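You operate a simulated robot arm through the tools that you are given. There is no shell and no other tool. Be economical: measure what you need, move in short steps, check, and stop when the job is done.

The job below is to be done with a simulated robot arm. You get a single attempt, and the scene is never put back.

## Task
Prove the current trip at 5 mA, reset, and set the trip knob to 15 mA.
Fine: HV on, raise until it trips, lower to zero before the reset; leave the flap open.

The check looks at the end state, three seconds after you hand in, the way a careful person would. Anything else that was tipped, shoved, dropped, spilled or broken makes it a failure.

## Robot
A 6-joint arm with a two-finger parallel gripper, fixed in place. Base frame: the origin is at the foot of the arm, x ahead of it, y to its left, z up; the work surface is at about z = 0.74. Lengths are in m, angles in degrees, forces in N, time in s.
With the tool pointing down near the work surface it reaches from about 0.26 to 0.68 m from the base axis. Its first joint turns from -66.0 to 66.0 degrees. Payload 2.9 kg.
The TCP is the grasp point between the finger pads, 0.03 m short of the fingertips. In the tool frame z runs along the fingers and y along their closing line. Largest opening 0.11 m; finger width 0.02, thickness 0.01; the body of the gripper, 0.048 by 0.112 m, starts 0.055 m behind the TCP.
Orientation is that of the tool frame in the base frame, as a unit quaternion [x, y, z, w]. With the fingers straight down and closing along the base's y, the tool's x points along the base's -x, its y along +y and its z along -z.

## Interface
- The arm moves only by the tool jog_arm. Its argument "commands" is a list of rows, each an object of numbers (a shift or turn left out is 0, a gripper value left out holds the last): "claw": the opening, from 0 (shut) to 1 (fully open); "x", "y", "z": the shift along the tool's x, y, z in mm; "ax", "ay", "az": the turn, a rotation vector about the tool's x, y, z in degrees. In form: [{"claw": .., "x": .., "y": .., "z": .., "ax": .., "ay": .., "az": ..}, ...]. A call has 1 to 12 rows; each row is the pose to reach, as a shift and turn from the pose commanded when the call began, along the tool's axes at that moment. Each row takes 0.2 s and may step no farther than 0.05 m and 8.6 degrees from the row before; otherwise, or with a gripper value out of range, the whole call is refused. A pose out of reach is approached as far as the arm can. The call stops where the force on the tool passes 50 N (or 10 N more than at its start, if that is more) or the arm is blocked; 0.2 s more then pass. The fingers move at their own pace (about 0.108 m/s each) and stop on an object; they squeeze with about 36 N. The grip force told is the motor's: it shows also when the fingers shut on nothing. Time passes only in rows, and 0.2 s behind the last, so rows that repeat a pose let the fingers close. It gives the time, the measured TCP pose, the force on the tool (base axes), the opening and the grip force at its end, in the units of the frame above (readings bear some noise), with the torque about the TCP (base axes, N m) and any sound that the robot's microphone picked up, and new pictures: "views" is both (left out), scene, wrist or none.
- Cameras (640 x 400 px; columns grow to the right, rows downward): "scene" is fixed at [0.09, 0.4468, 1.4082]; the picture's right is [-0.62, -0.79, 0.00], its down [-0.44, 0.34, -0.83] and it looks along [0.66, -0.51, -0.56] (base axes); focal length 274 px, centre (320, 200). "wrist" rides on the gripper at [0.072, 0.017, -0.103] in the tool frame; the picture's right is [-0.23, 0.97, 0.00], its down [-0.76, -0.18, -0.62] and it looks along [-0.61, -0.14, 0.78] (tool axes); focal length 222 px, centre (320, 200). There is no depth. A picture from a camera that has moved, and an enlarged one, comes with that camera's place and axes in the base frame and with its lens. The place of the scene camera against the robot may be out by one fixed shift of up to 0.025 m in any direction.
- inspect(camera, box): a new picture of the part [left, top, right, bottom] of that camera's present view, enlarged. The clock stands still meanwhile.
- job_done(): hands the job in; it is judged then, once.

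Work in short steps. Places have to be worked out from the pictures, the camera data and where the tool is seen: move nearer, look again, correct. Check each grasp and each placing, and mend what went wrong. You have 120 turns and 200 pictures in all, those below and enlarged ones among them. Open the gripper and draw the arm clear of the work before you hand the job in, unless the task says otherwise; then end with one line.

The tools are called as a command line: name --argument value ..., lists and objects as JSON in quotes. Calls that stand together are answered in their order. jog_arm: Moves the arm, as the interface text tells. Its arguments: {"type":"object","properties":{"commands":{"type":"array"},"views":{"type":"string","enum":["both","scene","wrist","none"]}},"required":["commands"]} The other tools are called the same way: inspect (camera, box) takes an enlarged picture of a part of a camera's view; job_done () hands the job in.

At the start:

```text
clock: 0.0
position: [0.4608, -0.238, 1.1192]
tool_rot: [0.0, 1.0, 0.001, -0.001]
force: [-0.4, -0.5, 0.2]
wrist_torque: [0.0, 0.02, -0.01]
opening: 0.1099
grasp_force: 0.1
```

scene: 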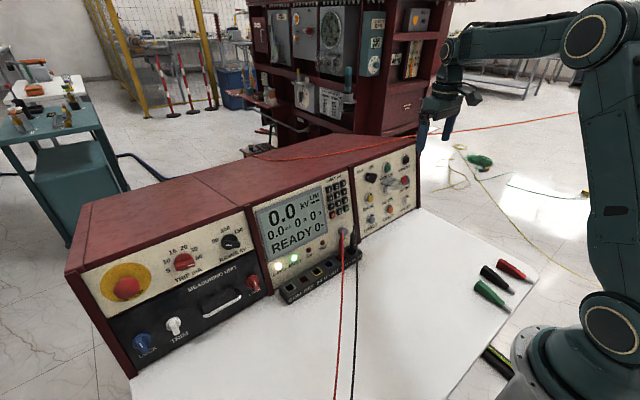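
wrist: 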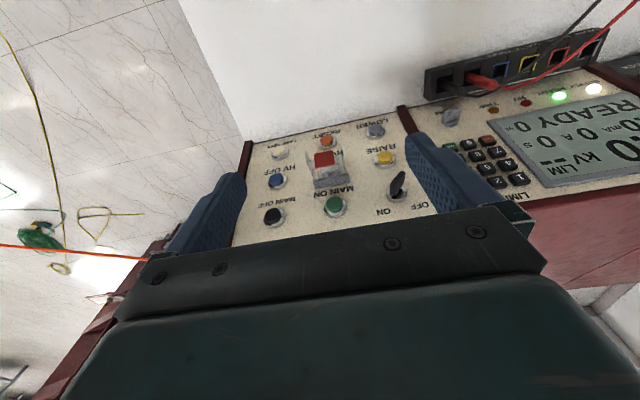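

I start by looking closer at the panels to read the controls.

inspect --camera "scene" --box '[60, 200, 270, 370]'

inspect --camera "scene" --box '[250, 130, 430, 300]'

inspect --camera "wrist" --box '[230, 90, 450, 250]'

```text
2.35 times, centred on (165, 285) of scene
camera zoom: at [0.09, 0.4468, 1.4082], right [-0.62, -0.79, 0.0], down [-0.44, 0.34, -0.83], along [0.66, -0.51, -0.56], focal length 645 px, centre (685, 0)
```

zoom: 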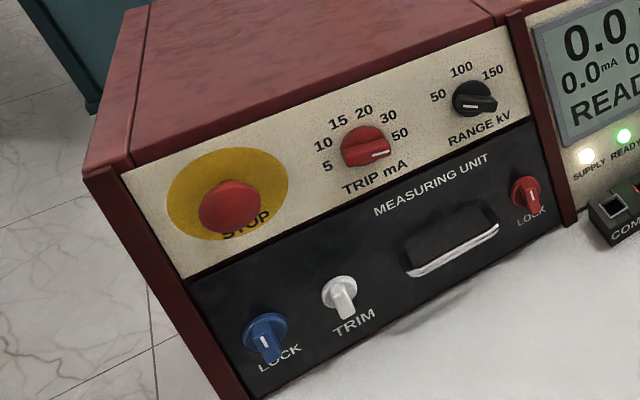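

```text
2.35 times, centred on (340, 215) of scene
camera zoom: at [0.09, 0.4468, 1.4082], right [-0.62, -0.79, 0.0], down [-0.44, 0.34, -0.83], along [0.66, -0.51, -0.56], focal length 645 px, centre (273, 165)
```

zoom: 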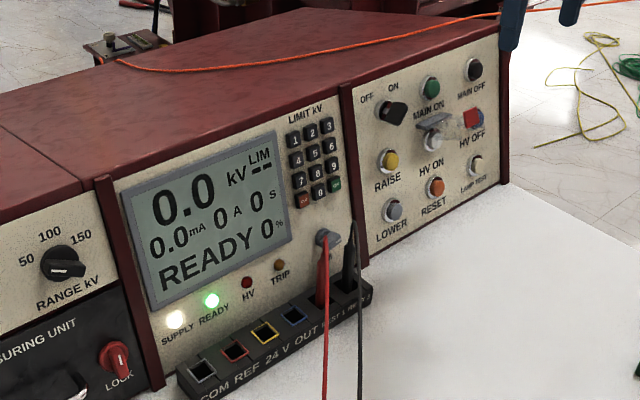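

```text
2.50 times, centred on (340, 170) of wrist
camera zoom: at [0.3886, -0.2221, 1.2229], right [0.23, 0.97, 0.0], down [0.76, -0.18, 0.62], along [0.61, -0.14, -0.78], focal length 555 px, centre (270, 275)
```

zoom: 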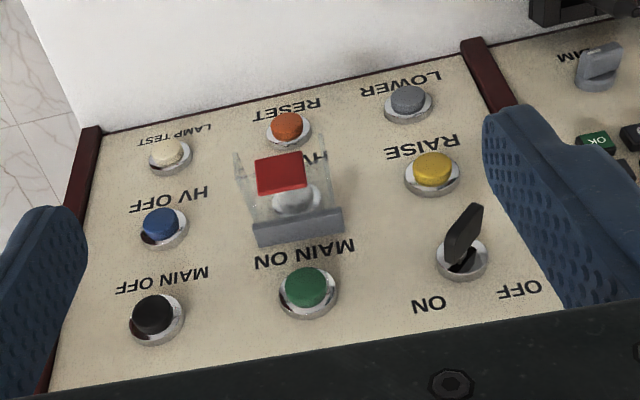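

The panel faces the robot (roughly plane x≈0.6, leaning back ~15°). I tilt the tool toward the panel while shifting back a bit and lowering, so the wrist camera sees the controls squarely.

jog_arm --commands '[{"ay": -8, "x": 5, "z": 10, "claw": 0.0}, {"ay": -16, "x": 10, "z": 20}, {"ay": -24, "x": 20, "z": 30}, {"ay": -32, "x": 30, "z": 40}, {"ay": -40, "x": 40, "z": 50}, {"ay": -48, "x": 50, "z": 60}, {"ay": -56, "x": 60, "z": 70}, {"ay": -64, "x": 60, "z": 80}, {"ay": -72, "x": 60, "z": 90}]'

```text
clock: 2.0
position: [0.4002, -0.2389, 1.028]
tool_rot: [0.001, 0.808, 0.0, 0.589]
force: [-0.4, 0.7, 0.7]
wrist_torque: [-0.01, 0.03, -0.01]
opening: 0.0
grasp_force: 36.1
camera wrist: at [0.2801, -0.2218, 0.9925], right [0.07, 0.97, 0.22], down [-0.36, -0.18, 0.92], along [0.93, -0.14, 0.34], focal length 222 px, centre (320, 200)
```

scene: 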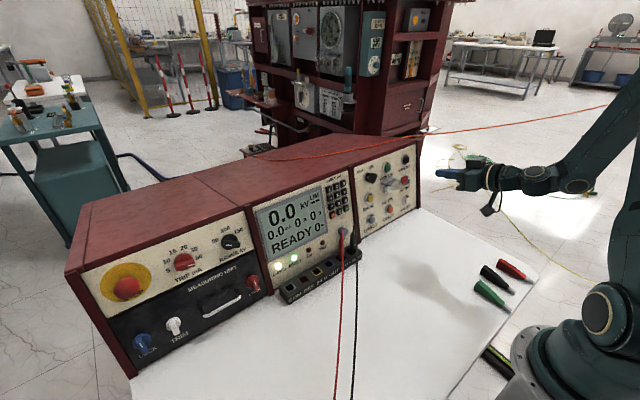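
wrist: 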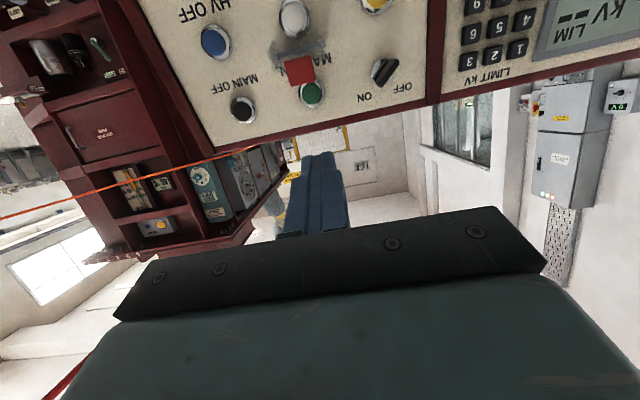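

MAIN ON triangulates to about (0.608,-0.248,0.96), buttons spaced ~0.10 in y and 0.08 along a panel leaning ~13°. I go lower to view the flap and lower rows.

jog_arm --commands '[{"x": 35, "z": 11}, {"x": 70, "z": 20}, {"x": 110, "z": 34, "ay": -5}]' --views "wrist"

```text
clock: 2.8
position: [0.398, -0.2381, 0.9146]
tool_rot: [-0.001, 0.783, 0.001, 0.622]
force: [-0.2, -0.3, 0.0]
wrist_torque: [-0.03, 0.0, 0.0]
opening: 0.0
grasp_force: 36.3
camera wrist: at [0.2822, -0.2212, 0.868], right [0.05, 0.97, 0.22], down [-0.44, -0.18, 0.88], along [0.9, -0.14, 0.42], focal length 222 px, centre (320, 200)
```

wrist: 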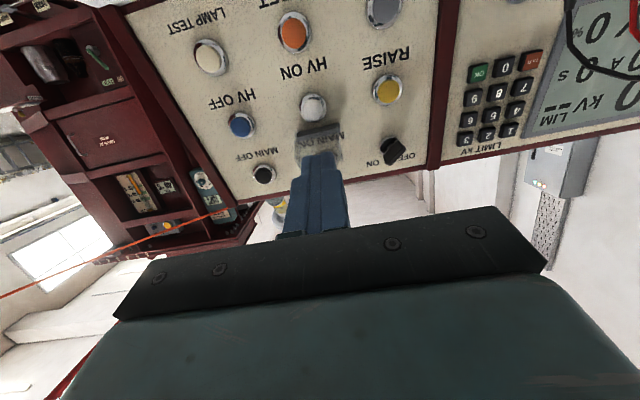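

Look at the flap and the key switch in detail.

inspect --camera "wrist" --box '[190, 0, 430, 190]'

inspect --camera "scene" --box '[350, 145, 430, 235]'

```text
2.11 times, centred on (310, 95) of wrist
camera zoom: at [0.2822, -0.2212, 0.868], right [0.05, 0.97, 0.22], down [-0.44, -0.18, 0.88], along [0.9, -0.14, 0.42], focal length 468 px, centre (341, 421)
```

zoom: 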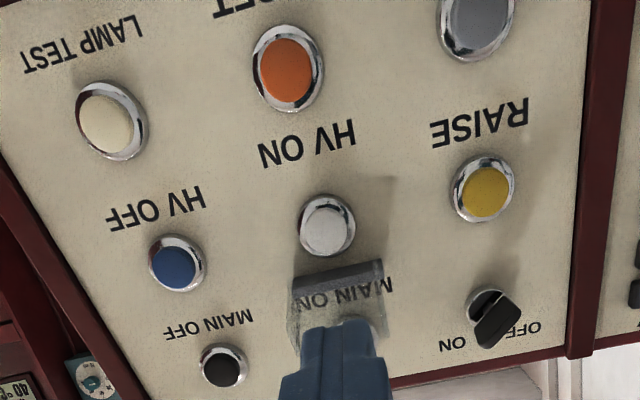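

```text
4.44 times, centred on (390, 190) of scene
camera zoom: at [0.09, 0.4468, 1.4082], right [-0.62, -0.79, 0.0], down [-0.44, 0.34, -0.83], along [0.66, -0.51, -0.56], focal length 1219 px, centre (9, 244)
```

zoom: 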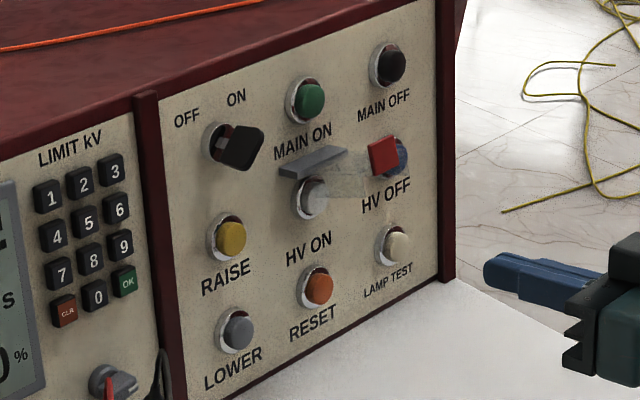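

The flap already stands open above HV ON (hinge ~(0.597,-0.25,0.92)), and the key points to ON. I first go to the trip knob (estimated y≈0.42), traversing at a safe height.

jog_arm --commands '[{"x": -30, "z": -10, "y": 20}, {"x": -58, "z": -14, "y": 60}, {"x": -58, "z": -14, "y": 109}, {"x": -58, "z": -14, "y": 158}, {"x": -58, "z": -14, "y": 207}, {"x": -58, "z": -14, "y": 256}, {"x": -58, "z": -14, "y": 305}, {"x": -58, "z": -14, "y": 354}, {"x": -58, "z": -14, "y": 403}, {"x": -58, "z": -14, "y": 452}, {"x": -58, "z": -14, "y": 501}, {"x": -58, "z": -14, "y": 550}]'

```text
clock: 5.4
position: [0.3982, 0.1689, 0.9638]
tool_rot: [-0.002, 0.783, 0.003, 0.622]
force: [-0.5, 1.0, 0.7]
wrist_torque: [0.02, 0.02, -0.01]
opening: 0.0
grasp_force: 36.5
out of reach, approached as far as the arm can: row 3, 4, 5, 6, 7, 8, 10, 11, 12
camera wrist: at [0.2831, 0.1853, 0.9169], right [0.04, 0.97, 0.22], down [-0.43, -0.18, 0.88], along [0.9, -0.14, 0.42], focal length 222 px, centre (320, 200)
```

scene: 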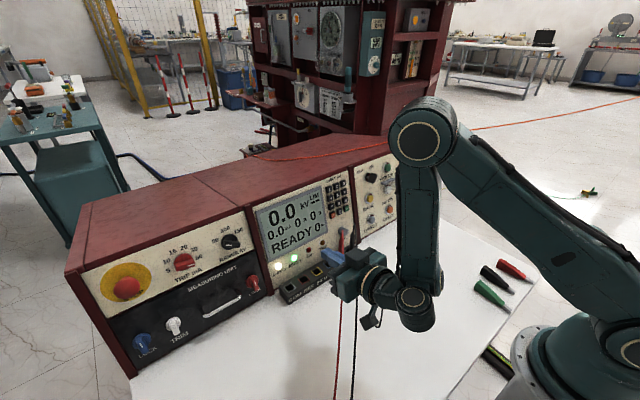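
wrist: 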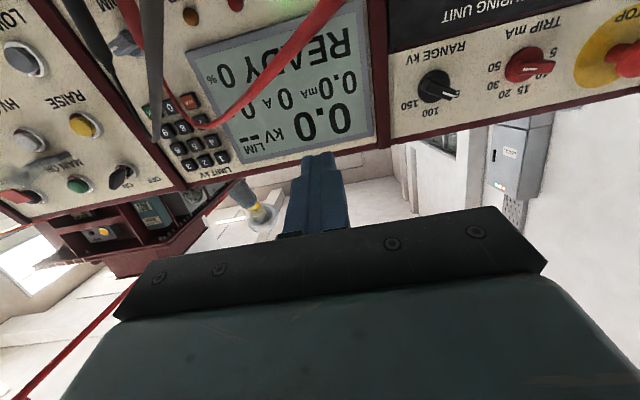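

The arm ran into its inner reach limit (wrist too near the base) and lags at y=0.17. I move 5–8 cm toward the panel side (still ~10 cm clear) and look where it ends up.

jog_arm --commands '[{"z": 20}, {"z": 40}, {"z": 40}]' --views "none"

```text
clock: 6.2
position: [0.4284, 0.1572, 0.9441]
tool_rot: [0.0, 0.782, 0.001, 0.624]
force: [0.7, -0.9, 0.5]
wrist_torque: [0.01, -0.01, 0.02]
opening: 0.0
grasp_force: 36.0
out of reach, approached as far as the arm can: row 1, 2, 3
```

Reach seems limited by a joint at this orientation; I yaw the tool toward +y (more radial) and see if it follows.

jog_arm --commands '[{"ax": -8}, {"ax": -16}, {"ax": -24}, {"ax": -24}]' --views "scene"

```text
clock: 7.2
position: [0.4262, 0.1585, 0.9362]
tool_rot: [-0.085, 0.773, 0.175, 0.604]
force: [2.0, -3.8, 0.9]
wrist_torque: [-0.01, 0.04, 0.37]
opening: 0.0002
grasp_force: 35.8
out of reach, approached as far as the arm can: row 3, 4
```

scene: 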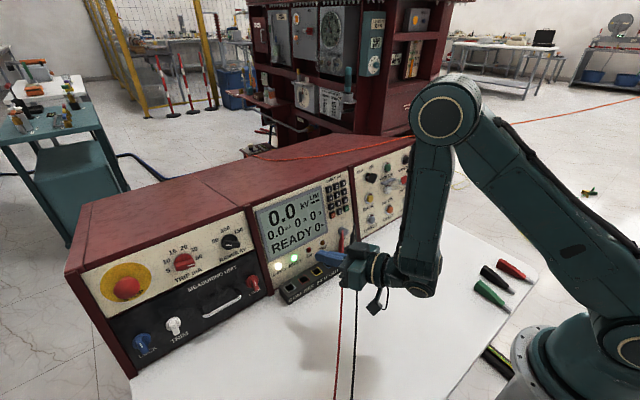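

There is a small side force; I check with the wrist camera whether something is touched.

jog_arm --commands '[{"y": 0}]' --views "wrist"

inspect --camera "scene" --box '[270, 200, 470, 330]'

```text
clock: 7.6
position: [0.4294, 0.1543, 0.9384]
tool_rot: [-0.118, 0.768, 0.148, 0.611]
force: [-0.1, -0.1, -0.9]
wrist_torque: [0.02, -0.01, -0.02]
opening: 0.0
grasp_force: 35.6
camera wrist: at [0.313, 0.1314, 0.8921], right [-0.3, 0.9, 0.3], down [-0.33, -0.4, 0.86], along [0.9, 0.16, 0.42], focal length 222 px, centre (320, 200)
```

wrist: 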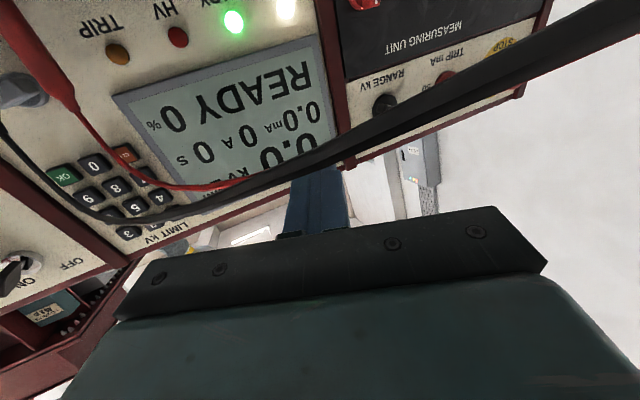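

```text
3.08 times, centred on (370, 265) of scene
camera zoom: at [0.09, 0.4468, 1.4082], right [-0.62, -0.79, 0.0], down [-0.44, 0.34, -0.83], along [0.66, -0.51, -0.56], focal length 844 px, centre (166, 0)
```

zoom: 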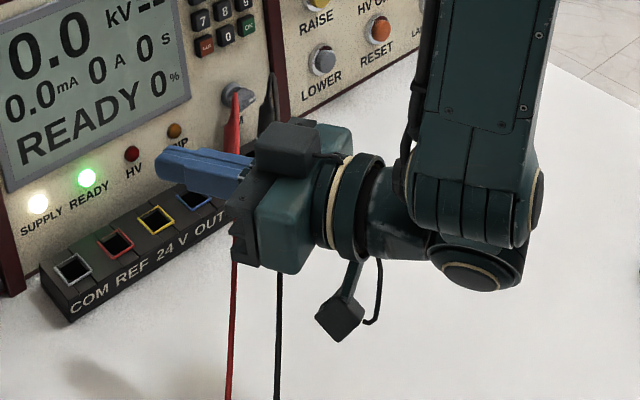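

A test lead arches just in front of and under the hand (the camera is on its near side, hand above it). I stop crossing here and go straight up with a slight −y, away from the lead, before tilting the tool back down for the crossing.

jog_arm --commands '[{"x": -24, "y": -12, "z": -9}, {"x": -49, "y": -24, "z": -17}, {"x": -78, "y": -22, "z": -23}, {"x": -107, "y": -20, "z": -30}]'

```text
clock: 8.6
position: [0.4382, 0.1246, 0.9963]
tool_rot: [-0.13, 0.766, 0.164, 0.608]
force: [1.2, -0.4, -0.9]
wrist_torque: [-0.04, -0.05, -0.04]
opening: 0.0
grasp_force: 35.6
out of reach, approached as far as the arm can: row 3, 4
camera wrist: at [0.3238, 0.0985, 0.95], right [-0.33, 0.89, 0.31], down [-0.31, -0.42, 0.85], along [0.89, 0.19, 0.42], focal length 222 px, centre (320, 200)
```

scene: 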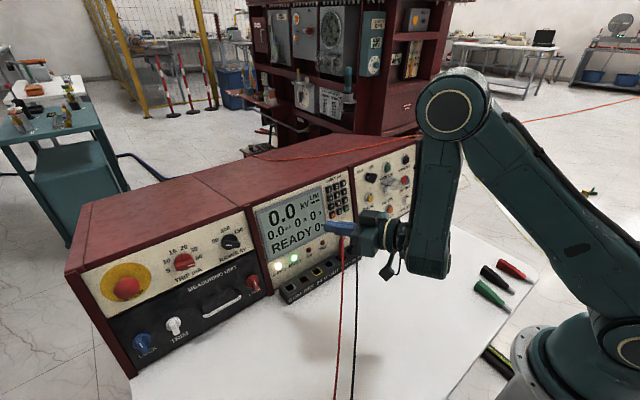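
wrist: 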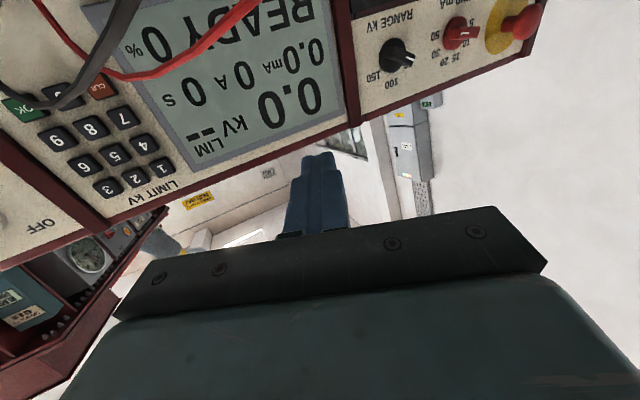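

Clear of the lead now. I tilt the tool back down step by step, so the arm can travel over the leads.

jog_arm --commands '[{"ay": 8, "ax": 3}, {"ay": 16, "ax": 6}, {"ay": 24, "ax": 9}, {"ay": 32, "ax": 12}, {"ay": 40, "ax": 14}, {"ay": 48, "ax": 14}]' --views "none"

```text
clock: 10.0
position: [0.4284, 0.1027, 0.9166]
tool_rot: [-0.082, 0.829, 0.075, 0.548]
force: [-0.4, 0.2, -1.2]
wrist_torque: [0.03, 0.01, 0.0]
opening: 0.0001
grasp_force: 35.7
out of reach, approached as far as the arm can: row 1, 2, 3, 4, 5, 6
```

The arm followed only partly and sank; I look before doing anything else.

jog_arm --commands '[{"z": 0}]'

```text
clock: 10.4
position: [0.4292, 0.1019, 0.9175]
tool_rot: [-0.082, 0.828, 0.075, 0.549]
force: [-0.4, 0.1, 0.8]
wrist_torque: [-0.03, -0.01, -0.02]
opening: 0.0003
grasp_force: 36.0
camera wrist: at [0.3055, 0.0923, 0.8919], right [-0.13, 0.96, 0.24], down [-0.23, -0.27, 0.94], along [0.97, 0.06, 0.25], focal length 222 px, centre (320, 200)
```

scene: 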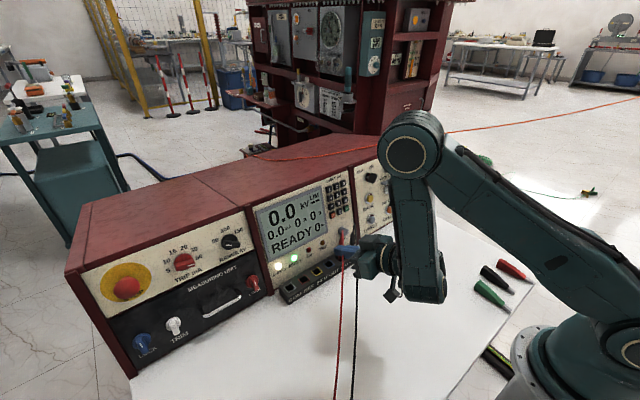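
wrist: 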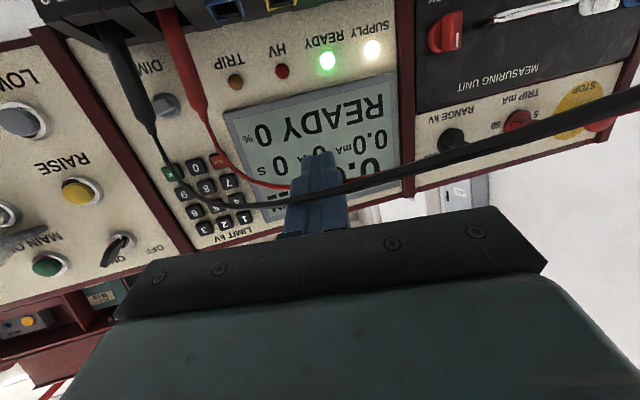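

Leads arch at about z≈0.9 below the hand. I go up and then forward (more room for the wrist), keeping slightly −y of the leads.

jog_arm --commands '[{"x": -36, "y": -18, "z": -20}, {"x": -80, "y": -21, "z": -17}, {"x": -124, "y": -26, "z": -4}, {"x": -168, "y": -32, "z": 10}, {"x": -168, "y": -32, "z": 10}]'

```text
clock: 11.6
position: [0.4327, 0.0842, 0.9183]
tool_rot: [-0.082, 0.827, 0.076, 0.551]
force: [-0.8, -0.5, -0.3]
wrist_torque: [0.02, 0.01, 0.04]
opening: 0.0002
grasp_force: 35.5
out of reach, approached as far as the arm can: row 1, 2, 3, 4, 5
camera wrist: at [0.3101, 0.0739, 0.8934], right [-0.13, 0.96, 0.24], down [-0.23, -0.27, 0.93], along [0.96, 0.06, 0.26], focal length 222 px, centre (320, 200)
```

scene: 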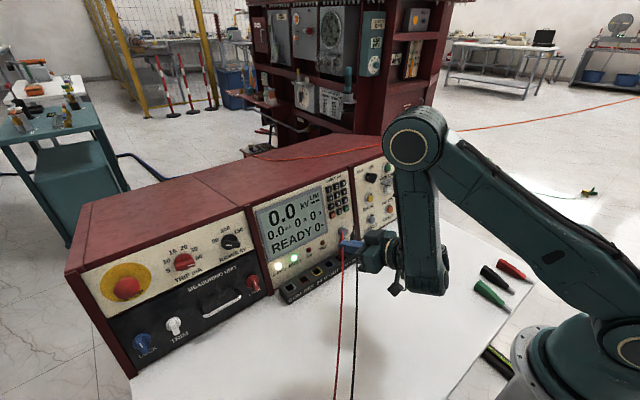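
wrist: 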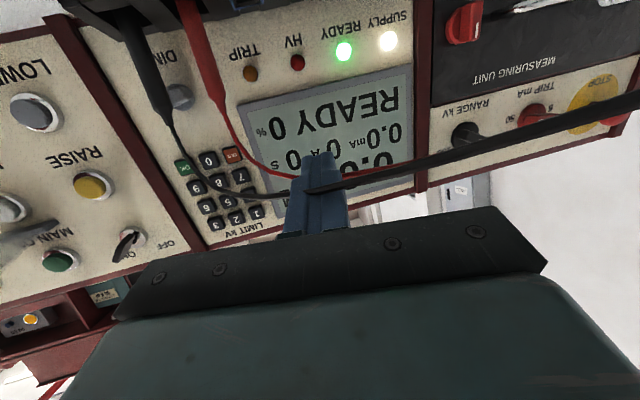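

The elbow is folded to its limit here, so it cannot go up. I go forward and −y, parallel to the lead on its safe side, to unfold first.

jog_arm --commands '[{"x": -12, "y": -37, "z": 25}, {"x": -19, "y": -81, "z": 39}, {"x": -25, "y": -129, "z": 47}, {"x": -35, "y": -175, "z": 43}, {"x": -51, "y": -218, "z": 25}, {"x": -51, "y": -218, "z": 25}]'

```text
clock: 13.0
position: [0.422, -0.043, 0.8938]
tool_rot: [-0.082, 0.827, 0.075, 0.552]
force: [-0.3, -0.4, -0.1]
wrist_torque: [-0.01, -0.02, 0.02]
opening: 0.0002
grasp_force: 36.5
out of reach, approached as far as the arm can: row 1, 2, 3, 4, 5, 6
camera wrist: at [0.2979, -0.0522, 0.8661], right [-0.13, 0.96, 0.24], down [-0.23, -0.27, 0.94], along [0.96, 0.06, 0.26], focal length 222 px, centre (320, 200)
```

scene: 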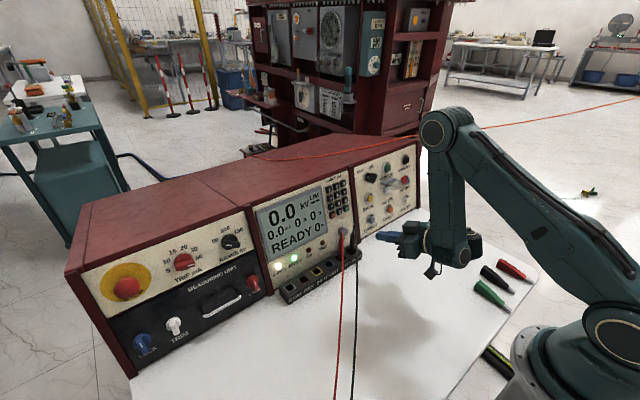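
wrist: 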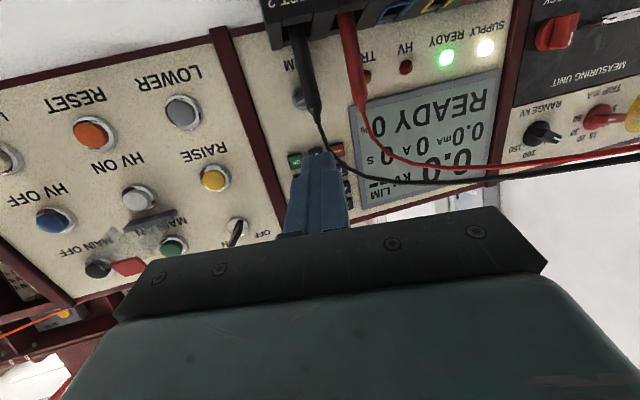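

I probe which directions are free: a short forward step along the fingers (clear space ahead ~14 cm), staying well right of the leads' plugs.

jog_arm --commands '[{"y": -30}, {"y": -60}, {"y": -90}, {"y": -90, "z": 20}, {"y": -90, "z": 20, "ay": 6}]' --views "none"

```text
clock: 14.2
position: [0.3804, -0.0771, 0.8494]
tool_rot: [-0.084, 0.852, 0.069, 0.513]
force: [0.4, 0.3, -0.5]
wrist_torque: [0.02, 0.0, 0.02]
opening: 0.0
grasp_force: 35.9
out of reach, approached as far as the arm can: row 1, 2, 3, 4, 5
```

Unexpected drift; I look again.

jog_arm --commands '[{"x": 0}]'

inspect --camera "scene" --box '[340, 80, 640, 400]'

```text
clock: 14.6
position: [0.3803, -0.078, 0.8497]
tool_rot: [-0.084, 0.851, 0.07, 0.513]
force: [-0.1, -0.3, -1.1]
wrist_torque: [-0.02, 0.0, -0.01]
opening: 0.0
grasp_force: 35.5
camera wrist: at [0.2544, -0.0875, 0.8345], right [-0.1, 0.97, 0.23], down [-0.15, -0.25, 0.96], along [0.98, 0.07, 0.17], focal length 222 px, centre (320, 200)
```

scene: 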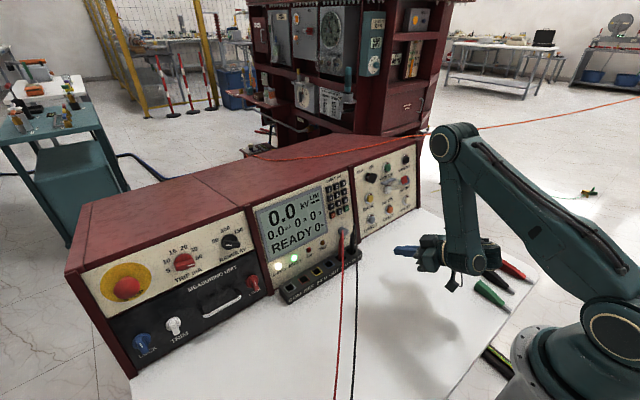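
wrist: 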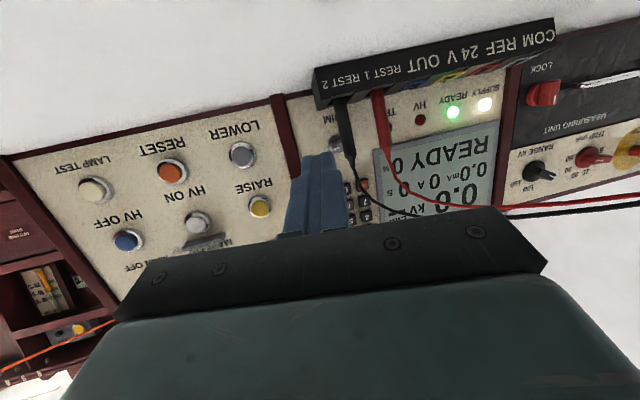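

```text
1.25 times, centred on (490, 240) of scene
camera zoom: at [0.09, 0.4468, 1.4082], right [-0.62, -0.79, 0.0], down [-0.44, 0.34, -0.83], along [0.66, -0.51, -0.56], focal length 343 px, centre (108, 150)
```

zoom: 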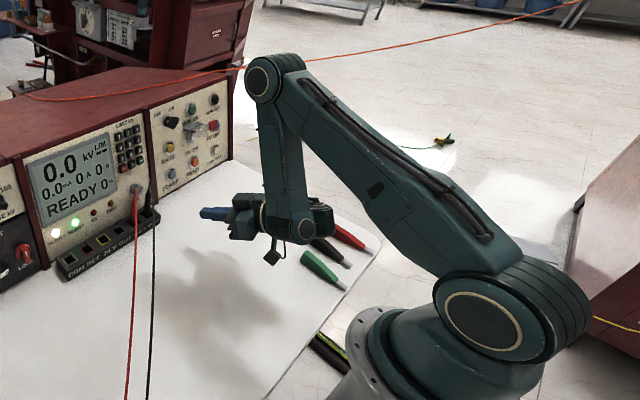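

The elbow is simply folded to its limit; pure forward motion should unfold it. There's free space ahead at this place (panel ~0.2 m away).

jog_arm --commands '[{"z": 40, "x": -15}, {"z": 75, "x": -30}, {"z": 75, "x": -30}]' --views "none"

```text
clock: 15.4
position: [0.4098, -0.0378, 0.8272]
tool_rot: [-0.085, 0.855, 0.07, 0.507]
force: [-0.3, 0.3, 0.3]
wrist_torque: [0.02, -0.02, 0.01]
opening: 0.0002
grasp_force: 36.4
out of reach, approached as far as the arm can: row 1, 2, 3
```

I command a path back toward the known-good start region (up, −y, tool tilting down) in one call to unfold the arm.

jog_arm --commands '[{"x": -27, "y": -28, "z": -12, "ay": 8}, {"x": -53, "y": -57, "z": -24, "ay": 16}, {"x": -80, "y": -85, "z": -36, "ay": 24}, {"x": -107, "y": -114, "z": -49, "ay": 32}, {"x": -133, "y": -142, "z": -61, "ay": 40}, {"x": -160, "y": -171, "z": -73, "ay": 48}, {"x": -160, "y": -171, "z": -73, "ay": 48}]'

```text
clock: 16.1
position: [0.3476, -0.0296, 0.7679]
tool_rot: [-0.09, 0.912, 0.048, 0.398]
force: [-10.3, -2.0, 18.9]
wrist_torque: [-0.04, 0.03, -0.09]
opening: 0.0
grasp_force: 36.2
out of reach, approached as far as the arm can: row 1, 2, 3
stopped in row 3: the force on the tool passed its limit at 156 N (the readings are from after the stop); the commanded pose is now the measured one
camera wrist: at [0.2224, -0.0384, 0.786], right [-0.04, 0.98, 0.18], down [0.1, -0.18, 0.98], along [0.99, 0.06, -0.09], focal length 222 px, centre (320, 200)
```

scene: 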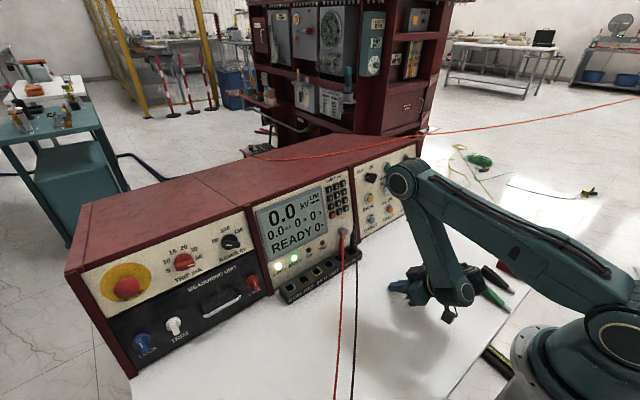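
wrist: 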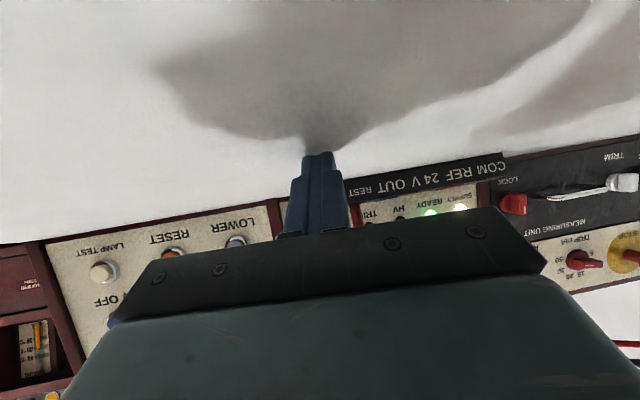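

The fingertips touched the table, and the message reveals that the commanded pose had been running away from the measured one; it is now re-synchronised. I back off up and forward in small steps.

jog_arm --commands '[{"x": -22}, {"x": -42, "y": -5}, {"x": -80, "y": -10, "z": -2}]' --views "none"

```text
clock: 16.9
position: [0.3555, -0.0166, 0.7725]
tool_rot: [-0.09, 0.91, 0.048, 0.401]
force: [-0.5, 0.3, 0.4]
wrist_torque: [-0.01, 0.03, 0.01]
opening: 0.0001
grasp_force: 36.0
out of reach, approached as far as the arm can: row 1, 2, 3
```

The target is likely still inside the arm's minimum-reach sphere. I command a clearly reachable place, well forward and to −y: about (0.49,−0.15,0.83), which is clear of panel, sockets and leads.

jog_arm --commands '[{"x": -11, "y": -34, "z": 11}, {"x": -22, "y": -68, "z": 23}, {"x": -34, "y": -102, "z": 34}, {"x": -45, "y": -136, "z": 45}, {"x": -45, "y": -136, "z": 45}]'

```text
clock: 18.1
position: [0.3443, -0.0405, 0.768]
tool_rot: [-0.092, 0.909, 0.05, 0.403]
force: [16.8, 23.4, 32.8]
wrist_torque: [0.68, -0.98, 0.33]
opening: 0.0004
grasp_force: 35.8
out of reach, approached as far as the arm can: row 1, 2, 3, 4, 5
camera wrist: at [0.2188, -0.0508, 0.7844], right [-0.05, 0.98, 0.19], down [0.09, -0.18, 0.98], along [0.99, 0.07, -0.08], focal length 222 px, centre (320, 200)
```

scene: 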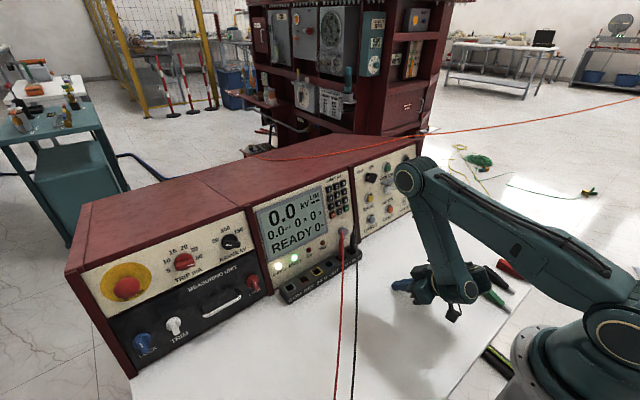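
wrist: 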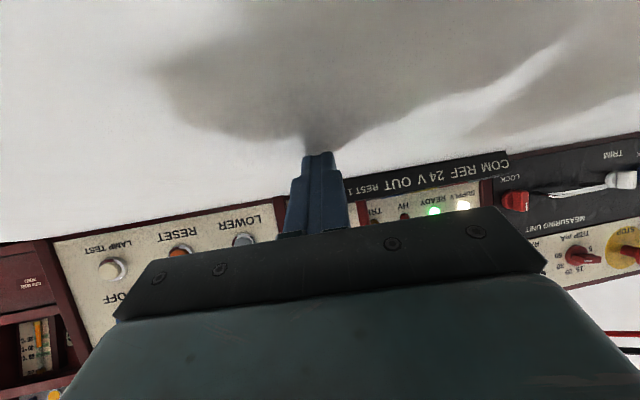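

The tips are pressing lightly on the table. I ask for the same place but with the tool pitched up (−30°), which is the natural way to open shoulder and elbow.

jog_arm --commands '[{"ay": -7, "x": -10}, {"ay": -14, "x": -20}, {"ay": -21, "x": -30}, {"ay": -28, "x": -40}, {"ay": -34, "x": -40}, {"ay": -34, "x": -40}]'

```text
clock: 19.0
position: [0.3701, -0.0362, 0.79]
tool_rot: [-0.079, 0.827, 0.061, 0.553]
force: [2.5, 2.0, 6.2]
wrist_torque: [-0.01, 0.83, -0.25]
opening: 0.0002
grasp_force: 36.3
out of reach, approached as far as the arm can: row 3, 4
stopped in row 4: the force on the tool passed its limit at 115 N (the readings are from after the stop); the commanded pose is now the measured one
camera wrist: at [0.2464, -0.0436, 0.7632], right [-0.11, 0.97, 0.22], down [-0.24, -0.24, 0.94], along [0.96, 0.05, 0.26], focal length 222 px, centre (320, 200)
```

scene: 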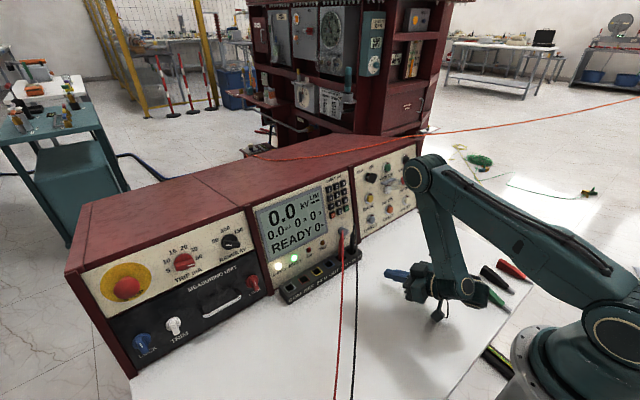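
wrist: 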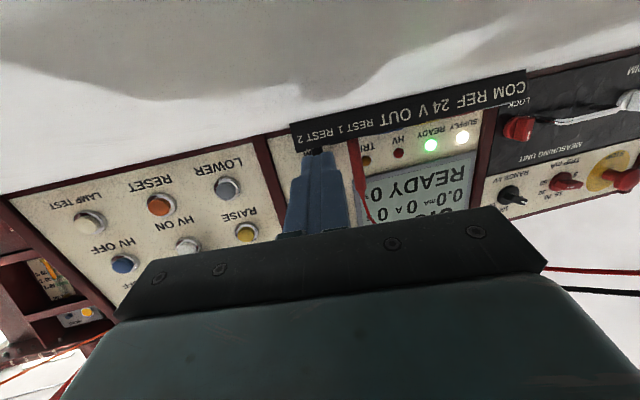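

Rows 1–2 were reachable, then the camera housing touched the table (reading is now re-synced at (0.370,−0.036,0.790)). I lift up and forward with further pitch-up in small steps.

jog_arm --commands '[{"x": -20, "z": 2, "ay": -2}, {"x": -40, "z": 6, "ay": -5}]' --views "none"

```text
clock: 19.6
position: [0.3905, -0.0322, 0.8237]
tool_rot: [-0.076, 0.802, 0.064, 0.589]
force: [-1.0, 0.3, 0.4]
wrist_torque: [0.01, 0.02, 0.02]
opening: 0.0002
grasp_force: 36.2
```

That was fully reached and in sync. I continue in small checked steps: forward/up a bit and toward −y.

jog_arm --commands '[{"x": -25, "y": -30, "z": 20}, {"x": -45, "y": -60, "z": 30}]' --views "none"

```text
clock: 20.2
position: [0.4436, -0.0833, 0.8561]
tool_rot: [-0.076, 0.803, 0.063, 0.588]
force: [-0.1, 0.1, -0.2]
wrist_torque: [-0.04, -0.01, 0.01]
opening: 0.0001
grasp_force: 35.8
```

Good and in sync. Continue up and −y.

jog_arm --commands '[{"x": -28, "y": -24, "z": -1}, {"x": -56, "y": -48, "z": -3}, {"x": -84, "y": -73, "z": -3}]' --views "none"

```text
clock: 21.0
position: [0.4336, -0.0915, 0.8931]
tool_rot: [-0.074, 0.801, 0.06, 0.591]
force: [-0.5, -0.8, 0.2]
wrist_torque: [-0.03, 0.01, 0.01]
opening: 0.0002
grasp_force: 35.4
out of reach, approached as far as the arm can: row 1, 2, 3
```

Going up is limited again by wrist-to-shoulder distance; the leftover yaw (11°) works against it at negative y. I remove the yaw.

jog_arm --commands '[{"ax": 6}, {"ax": 11}, {"ax": 11, "z": 20}]'

```text
clock: 21.8
position: [0.4521, -0.0867, 0.8862]
tool_rot: [-0.018, 0.805, -0.015, 0.592]
force: [0.8, -0.9, 0.0]
wrist_torque: [-0.02, -0.01, 0.0]
opening: 0.0004
grasp_force: 36.0
camera wrist: at [0.332, -0.0739, 0.8483], right [0.05, 0.98, 0.17], down [-0.37, -0.14, 0.92], along [0.93, -0.11, 0.35], focal length 222 px, centre (320, 200)
```

scene: 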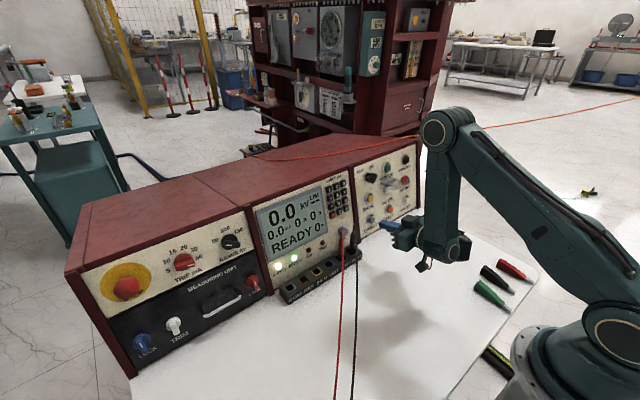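
wrist: 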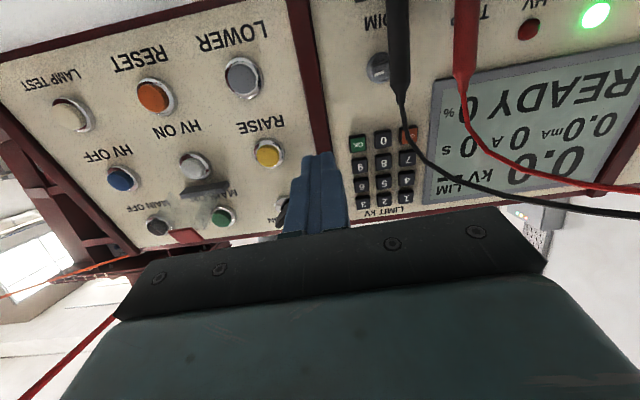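

Reached fully, yaw is gone. Now forward to x≈0.50, then up in steps.

jog_arm --commands '[{"z": 25, "x": -8}, {"z": 50, "x": -16}, {"z": 41, "x": -45}, {"z": 32, "x": -74}, {"z": 23, "x": -103}, {"z": 14, "x": -132}]' --views "none"

```text
clock: 23.2
position: [0.4496, -0.0631, 0.9539]
tool_rot: [-0.019, 0.803, -0.015, 0.596]
force: [-0.3, 0.8, 0.2]
wrist_torque: [-0.02, 0.04, -0.03]
opening: 0.0
grasp_force: 35.8
out of reach, approached as far as the arm can: row 1, 2, 3, 4, 5, 6
```

I think the wrist is in a flipped branch (forearm roll near its limit) because I tilted while off the radial direction. I return −y to the initially good region (keeping 8 cm from the flap), then will tilt down and re-approach along a radial direction.

jog_arm --commands '[{"y": -35, "z": -8}, {"y": -75, "z": -16}, {"y": -115, "z": -24}, {"y": -150, "z": -30}, {"y": -175, "z": -35}]' --views "none"

```text
clock: 24.4
position: [0.3883, -0.1657, 0.9389]
tool_rot: [-0.017, 0.802, -0.018, 0.597]
force: [0.6, -0.3, 0.7]
wrist_torque: [-0.03, 0.03, 0.0]
opening: 0.0
grasp_force: 36.5
out of reach, approached as far as the arm can: row 1, 2, 3, 4, 5
```

jog_arm --commands '[{"y": -30, "z": 10}, {"y": -60, "z": 20}, {"y": -90, "z": 25}]' --views "scene"

```text
clock: 25.2
position: [0.3926, -0.1687, 0.9245]
tool_rot: [-0.018, 0.804, -0.016, 0.594]
force: [0.7, 0.3, 0.0]
wrist_torque: [0.01, 0.0, -0.01]
opening: 0.0
grasp_force: 35.9
out of reach, approached as far as the arm can: row 1, 2, 3
```

scene: 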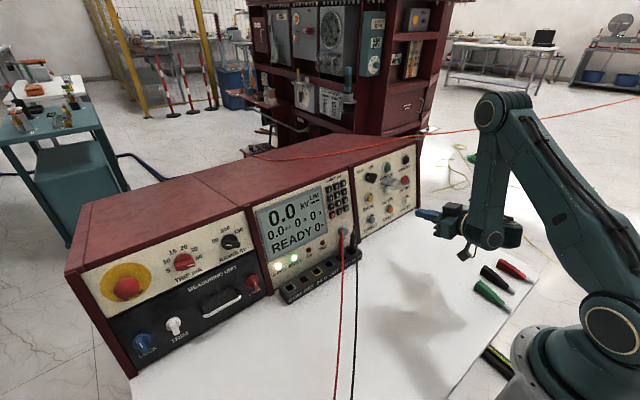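

Stuck on a joint limit again; earlier pitching up freed it, so I pitch up a few degrees, then try −y.

jog_arm --commands '[{"ay": -5}, {"ay": -10}, {"ay": -10, "y": -30}, {"ay": -10, "y": -60}]' --views "none"

```text
clock: 26.2
position: [0.4339, -0.1687, 0.9371]
tool_rot: [-0.018, 0.751, -0.015, 0.66]
force: [0.7, 0.3, -0.3]
wrist_torque: [0.01, -0.01, -0.01]
opening: 0.0
grasp_force: 35.7
out of reach, approached as far as the arm can: row 1, 2, 3, 4
```

I probe directions systematically: 12 small rows, each in one different direction from here; the report tells which are reachable.

jog_arm --commands '[{"y": -10}, {"z": 10}, {"x": -10}, {"x": 10}, {"ay": -3}, {"ay": 3}, {"ax": 3}, {"ax": -3}, {"az": 3}, {"az": -3}, {"y": 10}, {"z": -10}]' --views "none"

```text
clock: 28.8
position: [0.4293, -0.1643, 0.9394]
tool_rot: [-0.019, 0.751, -0.015, 0.66]
force: [0.0, -0.3, -0.2]
wrist_torque: [-0.04, -0.01, -0.02]
opening: 0.0
grasp_force: 35.6
out of reach, approached as far as the arm can: row 1, 4, 5, 8, 12
```

Very useful: forward, up, pitch-down, +y are free; it's the wrist bend that was at its limit. I go up with pitch-down now.

jog_arm --commands '[{"x": -15, "z": 15}, {"x": -35, "z": 20, "ay": 6}, {"x": -60, "z": 20, "ay": 13}, {"x": -85, "z": 15, "ay": 20}, {"x": -110, "z": 10, "ay": 28}, {"x": -135, "z": 5, "ay": 36}, {"x": -155, "z": 0, "ay": 44}, {"x": -165, "z": 0, "ay": 52}]' --views "none"

```text
clock: 30.6
position: [0.3585, -0.0827, 0.7818]
tool_rot: [-0.01, 0.912, -0.034, 0.409]
force: [0.2, -0.7, 0.3]
wrist_torque: [0.04, 0.01, 0.0]
opening: 0.0
grasp_force: 36.5
out of reach, approached as far as the arm can: row 2, 3, 4, 5, 6, 7, 8
```

It slid along the limit again. I probe the free directions from here.

jog_arm --commands '[{"y": -10}, {"y": 0}, {"z": 5}, {"x": -10}, {"y": 0}, {"ay": -3}, {"ay": 3}, {"ax": 3}, {"ax": -3}, {"az": 3}, {"az": -3}, {"y": 10}]' --views "scene"

```text
clock: 33.2
position: [0.3614, -0.074, 0.7823]
tool_rot: [-0.009, 0.912, -0.035, 0.409]
force: [-0.8, -0.3, 0.7]
wrist_torque: [-0.03, -0.02, 0.01]
opening: 0.0001
grasp_force: 36.3
out of reach, approached as far as the arm can: row 4, 5, 7, 8, 9, 10, 11, 12
```

scene: 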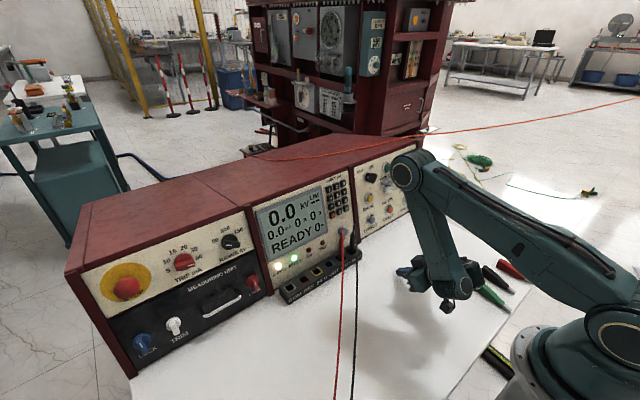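

The solver is local: near the table the elbow fold limits (up/pitch-down blocked), forward and pitch-up are free. I go back with pitch-up combined with forward/up/−y toward the free pose at (0.45,−0.16,0.90).

jog_arm --commands '[{"ay": -6, "z": 8, "y": -10, "x": -8}, {"ay": -12, "x": -32, "y": -26, "z": 8}, {"ay": -18, "x": -58, "y": -42, "z": 8}, {"ay": -24, "x": -82, "y": -60, "z": 8}, {"ay": -30, "x": -108, "y": -76, "z": 8}, {"ay": -36, "x": -132, "y": -92, "z": 10}]' --views "none"

```text
clock: 34.6
position: [0.4558, -0.1597, 0.8806]
tool_rot: [-0.02, 0.74, -0.029, 0.672]
force: [-0.5, 0.0, 0.1]
wrist_torque: [-0.03, 0.02, 0.03]
opening: 0.0003
grasp_force: 36.3
```

All reached. Now forward ~4.5 cm (tips stay ~6 cm before the panel) and probe up/pitch from there.

jog_arm --commands '[{"z": 25}, {"z": 45}, {"z": 45, "x": -20}, {"z": 45, "x": -40}, {"z": 45, "x": -40, "ay": 4}]' --views "wrist"

```text
clock: 35.8
position: [0.4895, -0.1484, 0.908]
tool_rot: [-0.018, 0.763, -0.032, 0.646]
force: [-0.6, 0.2, 0.6]
wrist_torque: [0.0, 0.01, -0.02]
opening: 0.0
grasp_force: 36.3
out of reach, approached as far as the arm can: row 5
camera wrist: at [0.3757, -0.1342, 0.8537], right [0.05, 0.99, 0.15], down [-0.49, -0.11, 0.86], along [0.87, -0.12, 0.48], focal length 222 px, centre (320, 200)
```

wrist: 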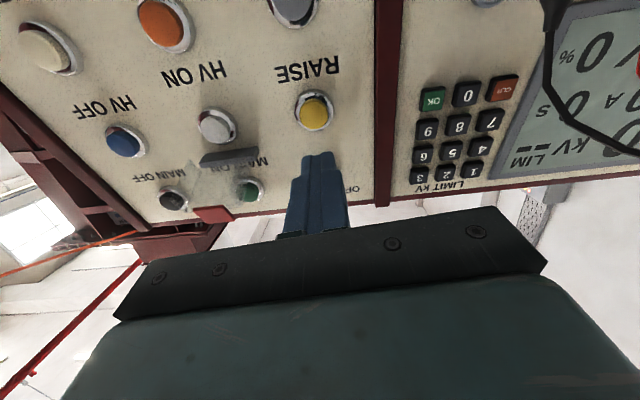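

Pitch-down is what is limited here. I return to the earlier good pose C (0.40,−0.238,0.915), from where the reverse of the first path leads back to tool-down.

jog_arm --commands '[{"z": -25, "y": -15}, {"z": -50, "y": -35}, {"z": -60, "y": -60}, {"z": -72, "y": -90}]' --views "none"

```text
clock: 36.8
position: [0.4381, -0.1967, 0.9249]
tool_rot: [-0.016, 0.764, -0.034, 0.644]
force: [-0.4, 0.7, 0.4]
wrist_torque: [0.0, -0.04, -0.02]
opening: 0.0
grasp_force: 35.7
out of reach, approached as far as the arm can: row 3, 4
```

jog_arm --commands '[{"ay": 3}, {"ay": 5, "y": -12, "x": -5}, {"ay": 6, "y": -25, "z": -6, "x": -10}, {"ay": 6, "y": -40, "z": -12, "x": -15}]' --views "none"

```text
clock: 37.8
position: [0.4032, -0.1859, 0.9137]
tool_rot: [-0.015, 0.795, -0.034, 0.606]
force: [0.0, -0.8, 0.4]
wrist_torque: [0.02, -0.01, -0.01]
opening: 0.0
grasp_force: 35.9
out of reach, approached as far as the arm can: row 1, 2, 3, 4
```

I probe again here, ordered so that likely-free directions come first.

jog_arm --commands '[{"x": 0}, {"z": 8}, {"az": 3}, {"az": -3}, {"ax": 3}, {"y": 8}, {"x": 8}, {"ay": -3}, {"x": -8}, {"y": -8}, {"ay": 3}, {"x": 0}]' --views "none"

```text
clock: 40.4
position: [0.404, -0.1862, 0.9139]
tool_rot: [-0.016, 0.796, -0.033, 0.605]
force: [-0.3, -0.2, 0.4]
wrist_torque: [0.0, 0.0, 0.01]
opening: 0.0
grasp_force: 36.2
out of reach, approached as far as the arm can: row 2, 8, 9, 10, 11
```

I use the free directions (down, +y), then pitch-up/forward to return to the verified pose near (0.456,−0.16,0.88), then try going up high at nearly horizontal pitch.

jog_arm --commands '[{"x": 15, "y": 8}, {"x": 30, "y": 15}, {"x": 32, "y": 20, "ay": -3}, {"x": 32, "y": 24, "z": 12, "ay": -6}, {"x": 32, "y": 24, "z": 28, "ay": -9}, {"x": 30, "y": 24, "z": 45, "ay": -10}, {"x": 28, "y": 24, "z": 65, "ay": -10}]' --views "none"

```text
clock: 42.0
position: [0.4584, -0.166, 0.8691]
tool_rot: [-0.02, 0.741, -0.03, 0.671]
force: [0.2, -0.6, -0.9]
wrist_torque: [0.0, -0.01, -0.05]
opening: 0.0
grasp_force: 36.3
out of reach, approached as far as the arm can: row 3, 4, 5, 6
```

Back at a free pose. Forward 4.5 cm, then straight up at this pitch.

jog_arm --commands '[{"z": 25}, {"z": 45}, {"z": 45, "x": -30}, {"z": 45, "x": -60}, {"z": 45, "x": -90}, {"z": 45, "x": -120}, {"z": 45, "x": -150}, {"z": 45, "x": -180}]' --views "scene"

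```text
clock: 43.8
position: [0.4762, -0.1293, 1.0015]
tool_rot: [-0.018, 0.737, -0.031, 0.675]
force: [0.0, 0.1, 0.2]
wrist_torque: [0.0, 0.04, 0.0]
opening: 0.0
grasp_force: 35.4
out of reach, approached as far as the arm can: row 4, 5, 6, 7, 8
```

scene: 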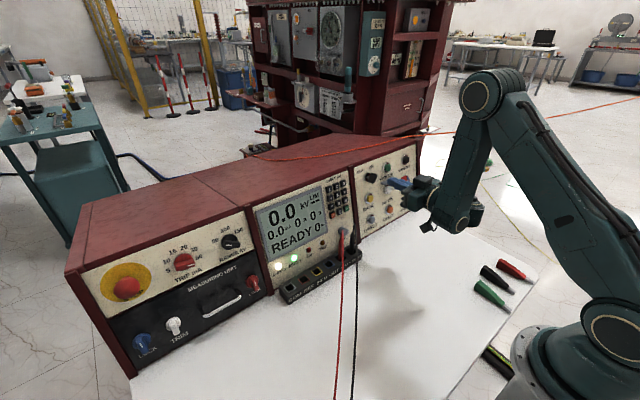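

Hypothesis: the hand is too far out of the arm's radial plane. I yaw the tool to the radial direction (−20°) and then try pitch-down/up.

jog_arm --commands '[{"ax": 7}, {"ax": 14}, {"ax": 20}, {"ax": 20, "ay": 5}, {"ax": 20, "ay": 10}, {"ax": 20, "ay": 10, "x": -20}]' --views "none"

```text
clock: 45.2
position: [0.4775, -0.1262, 1.0208]
tool_rot: [0.1, 0.779, -0.159, 0.598]
force: [0.8, -0.2, 0.4]
wrist_torque: [-0.01, -0.02, 0.0]
opening: 0.0
grasp_force: 36.5
out of reach, approached as far as the arm can: row 2, 3, 4
```

Works: with radial alignment, pitch-down and up are reachable. I continue tilting down while rising.

jog_arm --commands '[{"ay": 8, "x": -10}, {"ay": 16, "x": -20}, {"ay": 24, "x": -35}, {"ay": 32, "x": -50}, {"ay": 40, "x": -65}, {"ay": 48, "x": -75}, {"ay": 56, "x": -85}, {"ay": 64, "x": -90}]' --views "none"

```text
clock: 47.0
position: [0.5018, -0.1236, 1.1092]
tool_rot: [0.17, 0.978, -0.083, 0.092]
force: [0.0, -0.1, 0.4]
wrist_torque: [0.01, -0.02, 0.02]
opening: 0.0002
grasp_force: 35.5
```

Everything is reachable now. I travel over to the left side (y≈0.3) at z≈1.12 with tool down, turning the yaw to stay radial.

jog_arm --commands '[{"x": 16.3, "y": 39.5, "z": -10.9, "ax": -1.04, "ay": -0.66, "az": -4.85}, {"x": 32.6, "y": 79, "z": -21.8, "ax": -2.08, "ay": -1.32, "az": -9.7}, {"x": 48.9, "y": 118.5, "z": -32.7, "ax": -3.12, "ay": -1.98, "az": -14.55}, {"x": 65.2, "y": 158, "z": -43.6, "ax": -4.16, "ay": -2.64, "az": -19.4}, {"x": 81.5, "y": 197.5, "z": -54.5, "ax": -5.2, "ay": -3.3, "az": -24.25}, {"x": 97.8, "y": 237, "z": -65.4, "ax": -6.24, "ay": -3.96, "az": -29.1}, {"x": 114.1, "y": 276.5, "z": -76.3, "ax": -7.28, "ay": -4.62, "az": -33.95}, {"x": 130.4, "y": 316, "z": -87.2, "ax": -8.32, "ay": -5.28, "az": -38.8}, {"x": 146.7, "y": 355.5, "z": -98.1, "ax": -9.36, "ay": -5.94, "az": -43.65}, {"x": 163, "y": 395, "z": -109, "ax": -10.4, "ay": -6.6, "az": -48.5}]'

```text
clock: 49.2
position: [0.4706, 0.3161, 1.1275]
tool_rot: [-0.261, 0.957, -0.036, 0.12]
force: [-0.5, 0.1, 0.1]
wrist_torque: [0.04, 0.01, -0.01]
opening: 0.0
grasp_force: 36.2
camera wrist: at [0.3766, 0.2948, 1.2115], right [-0.29, 0.95, -0.08], down [0.57, 0.24, 0.79], along [0.77, 0.18, -0.61], focal length 222 px, centre (320, 200)
```

scene: 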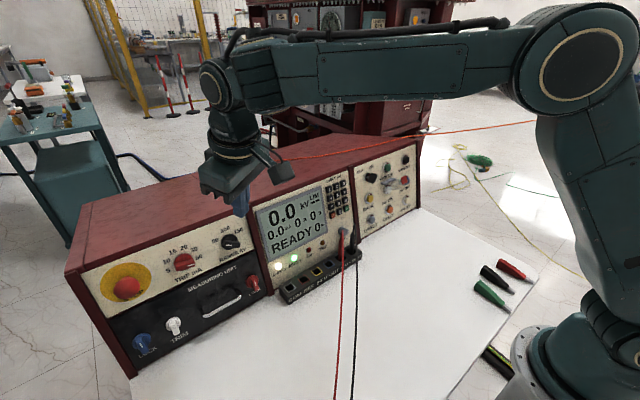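
wrist: 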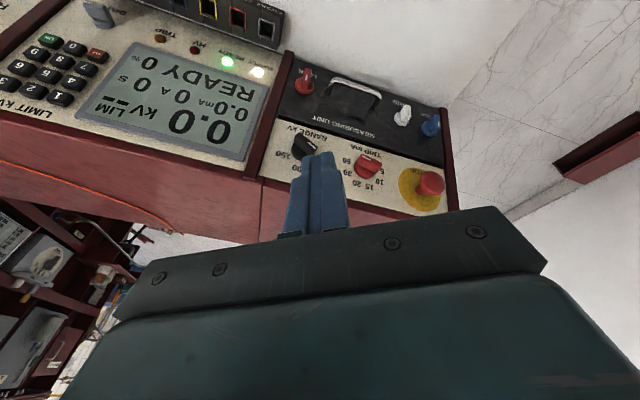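

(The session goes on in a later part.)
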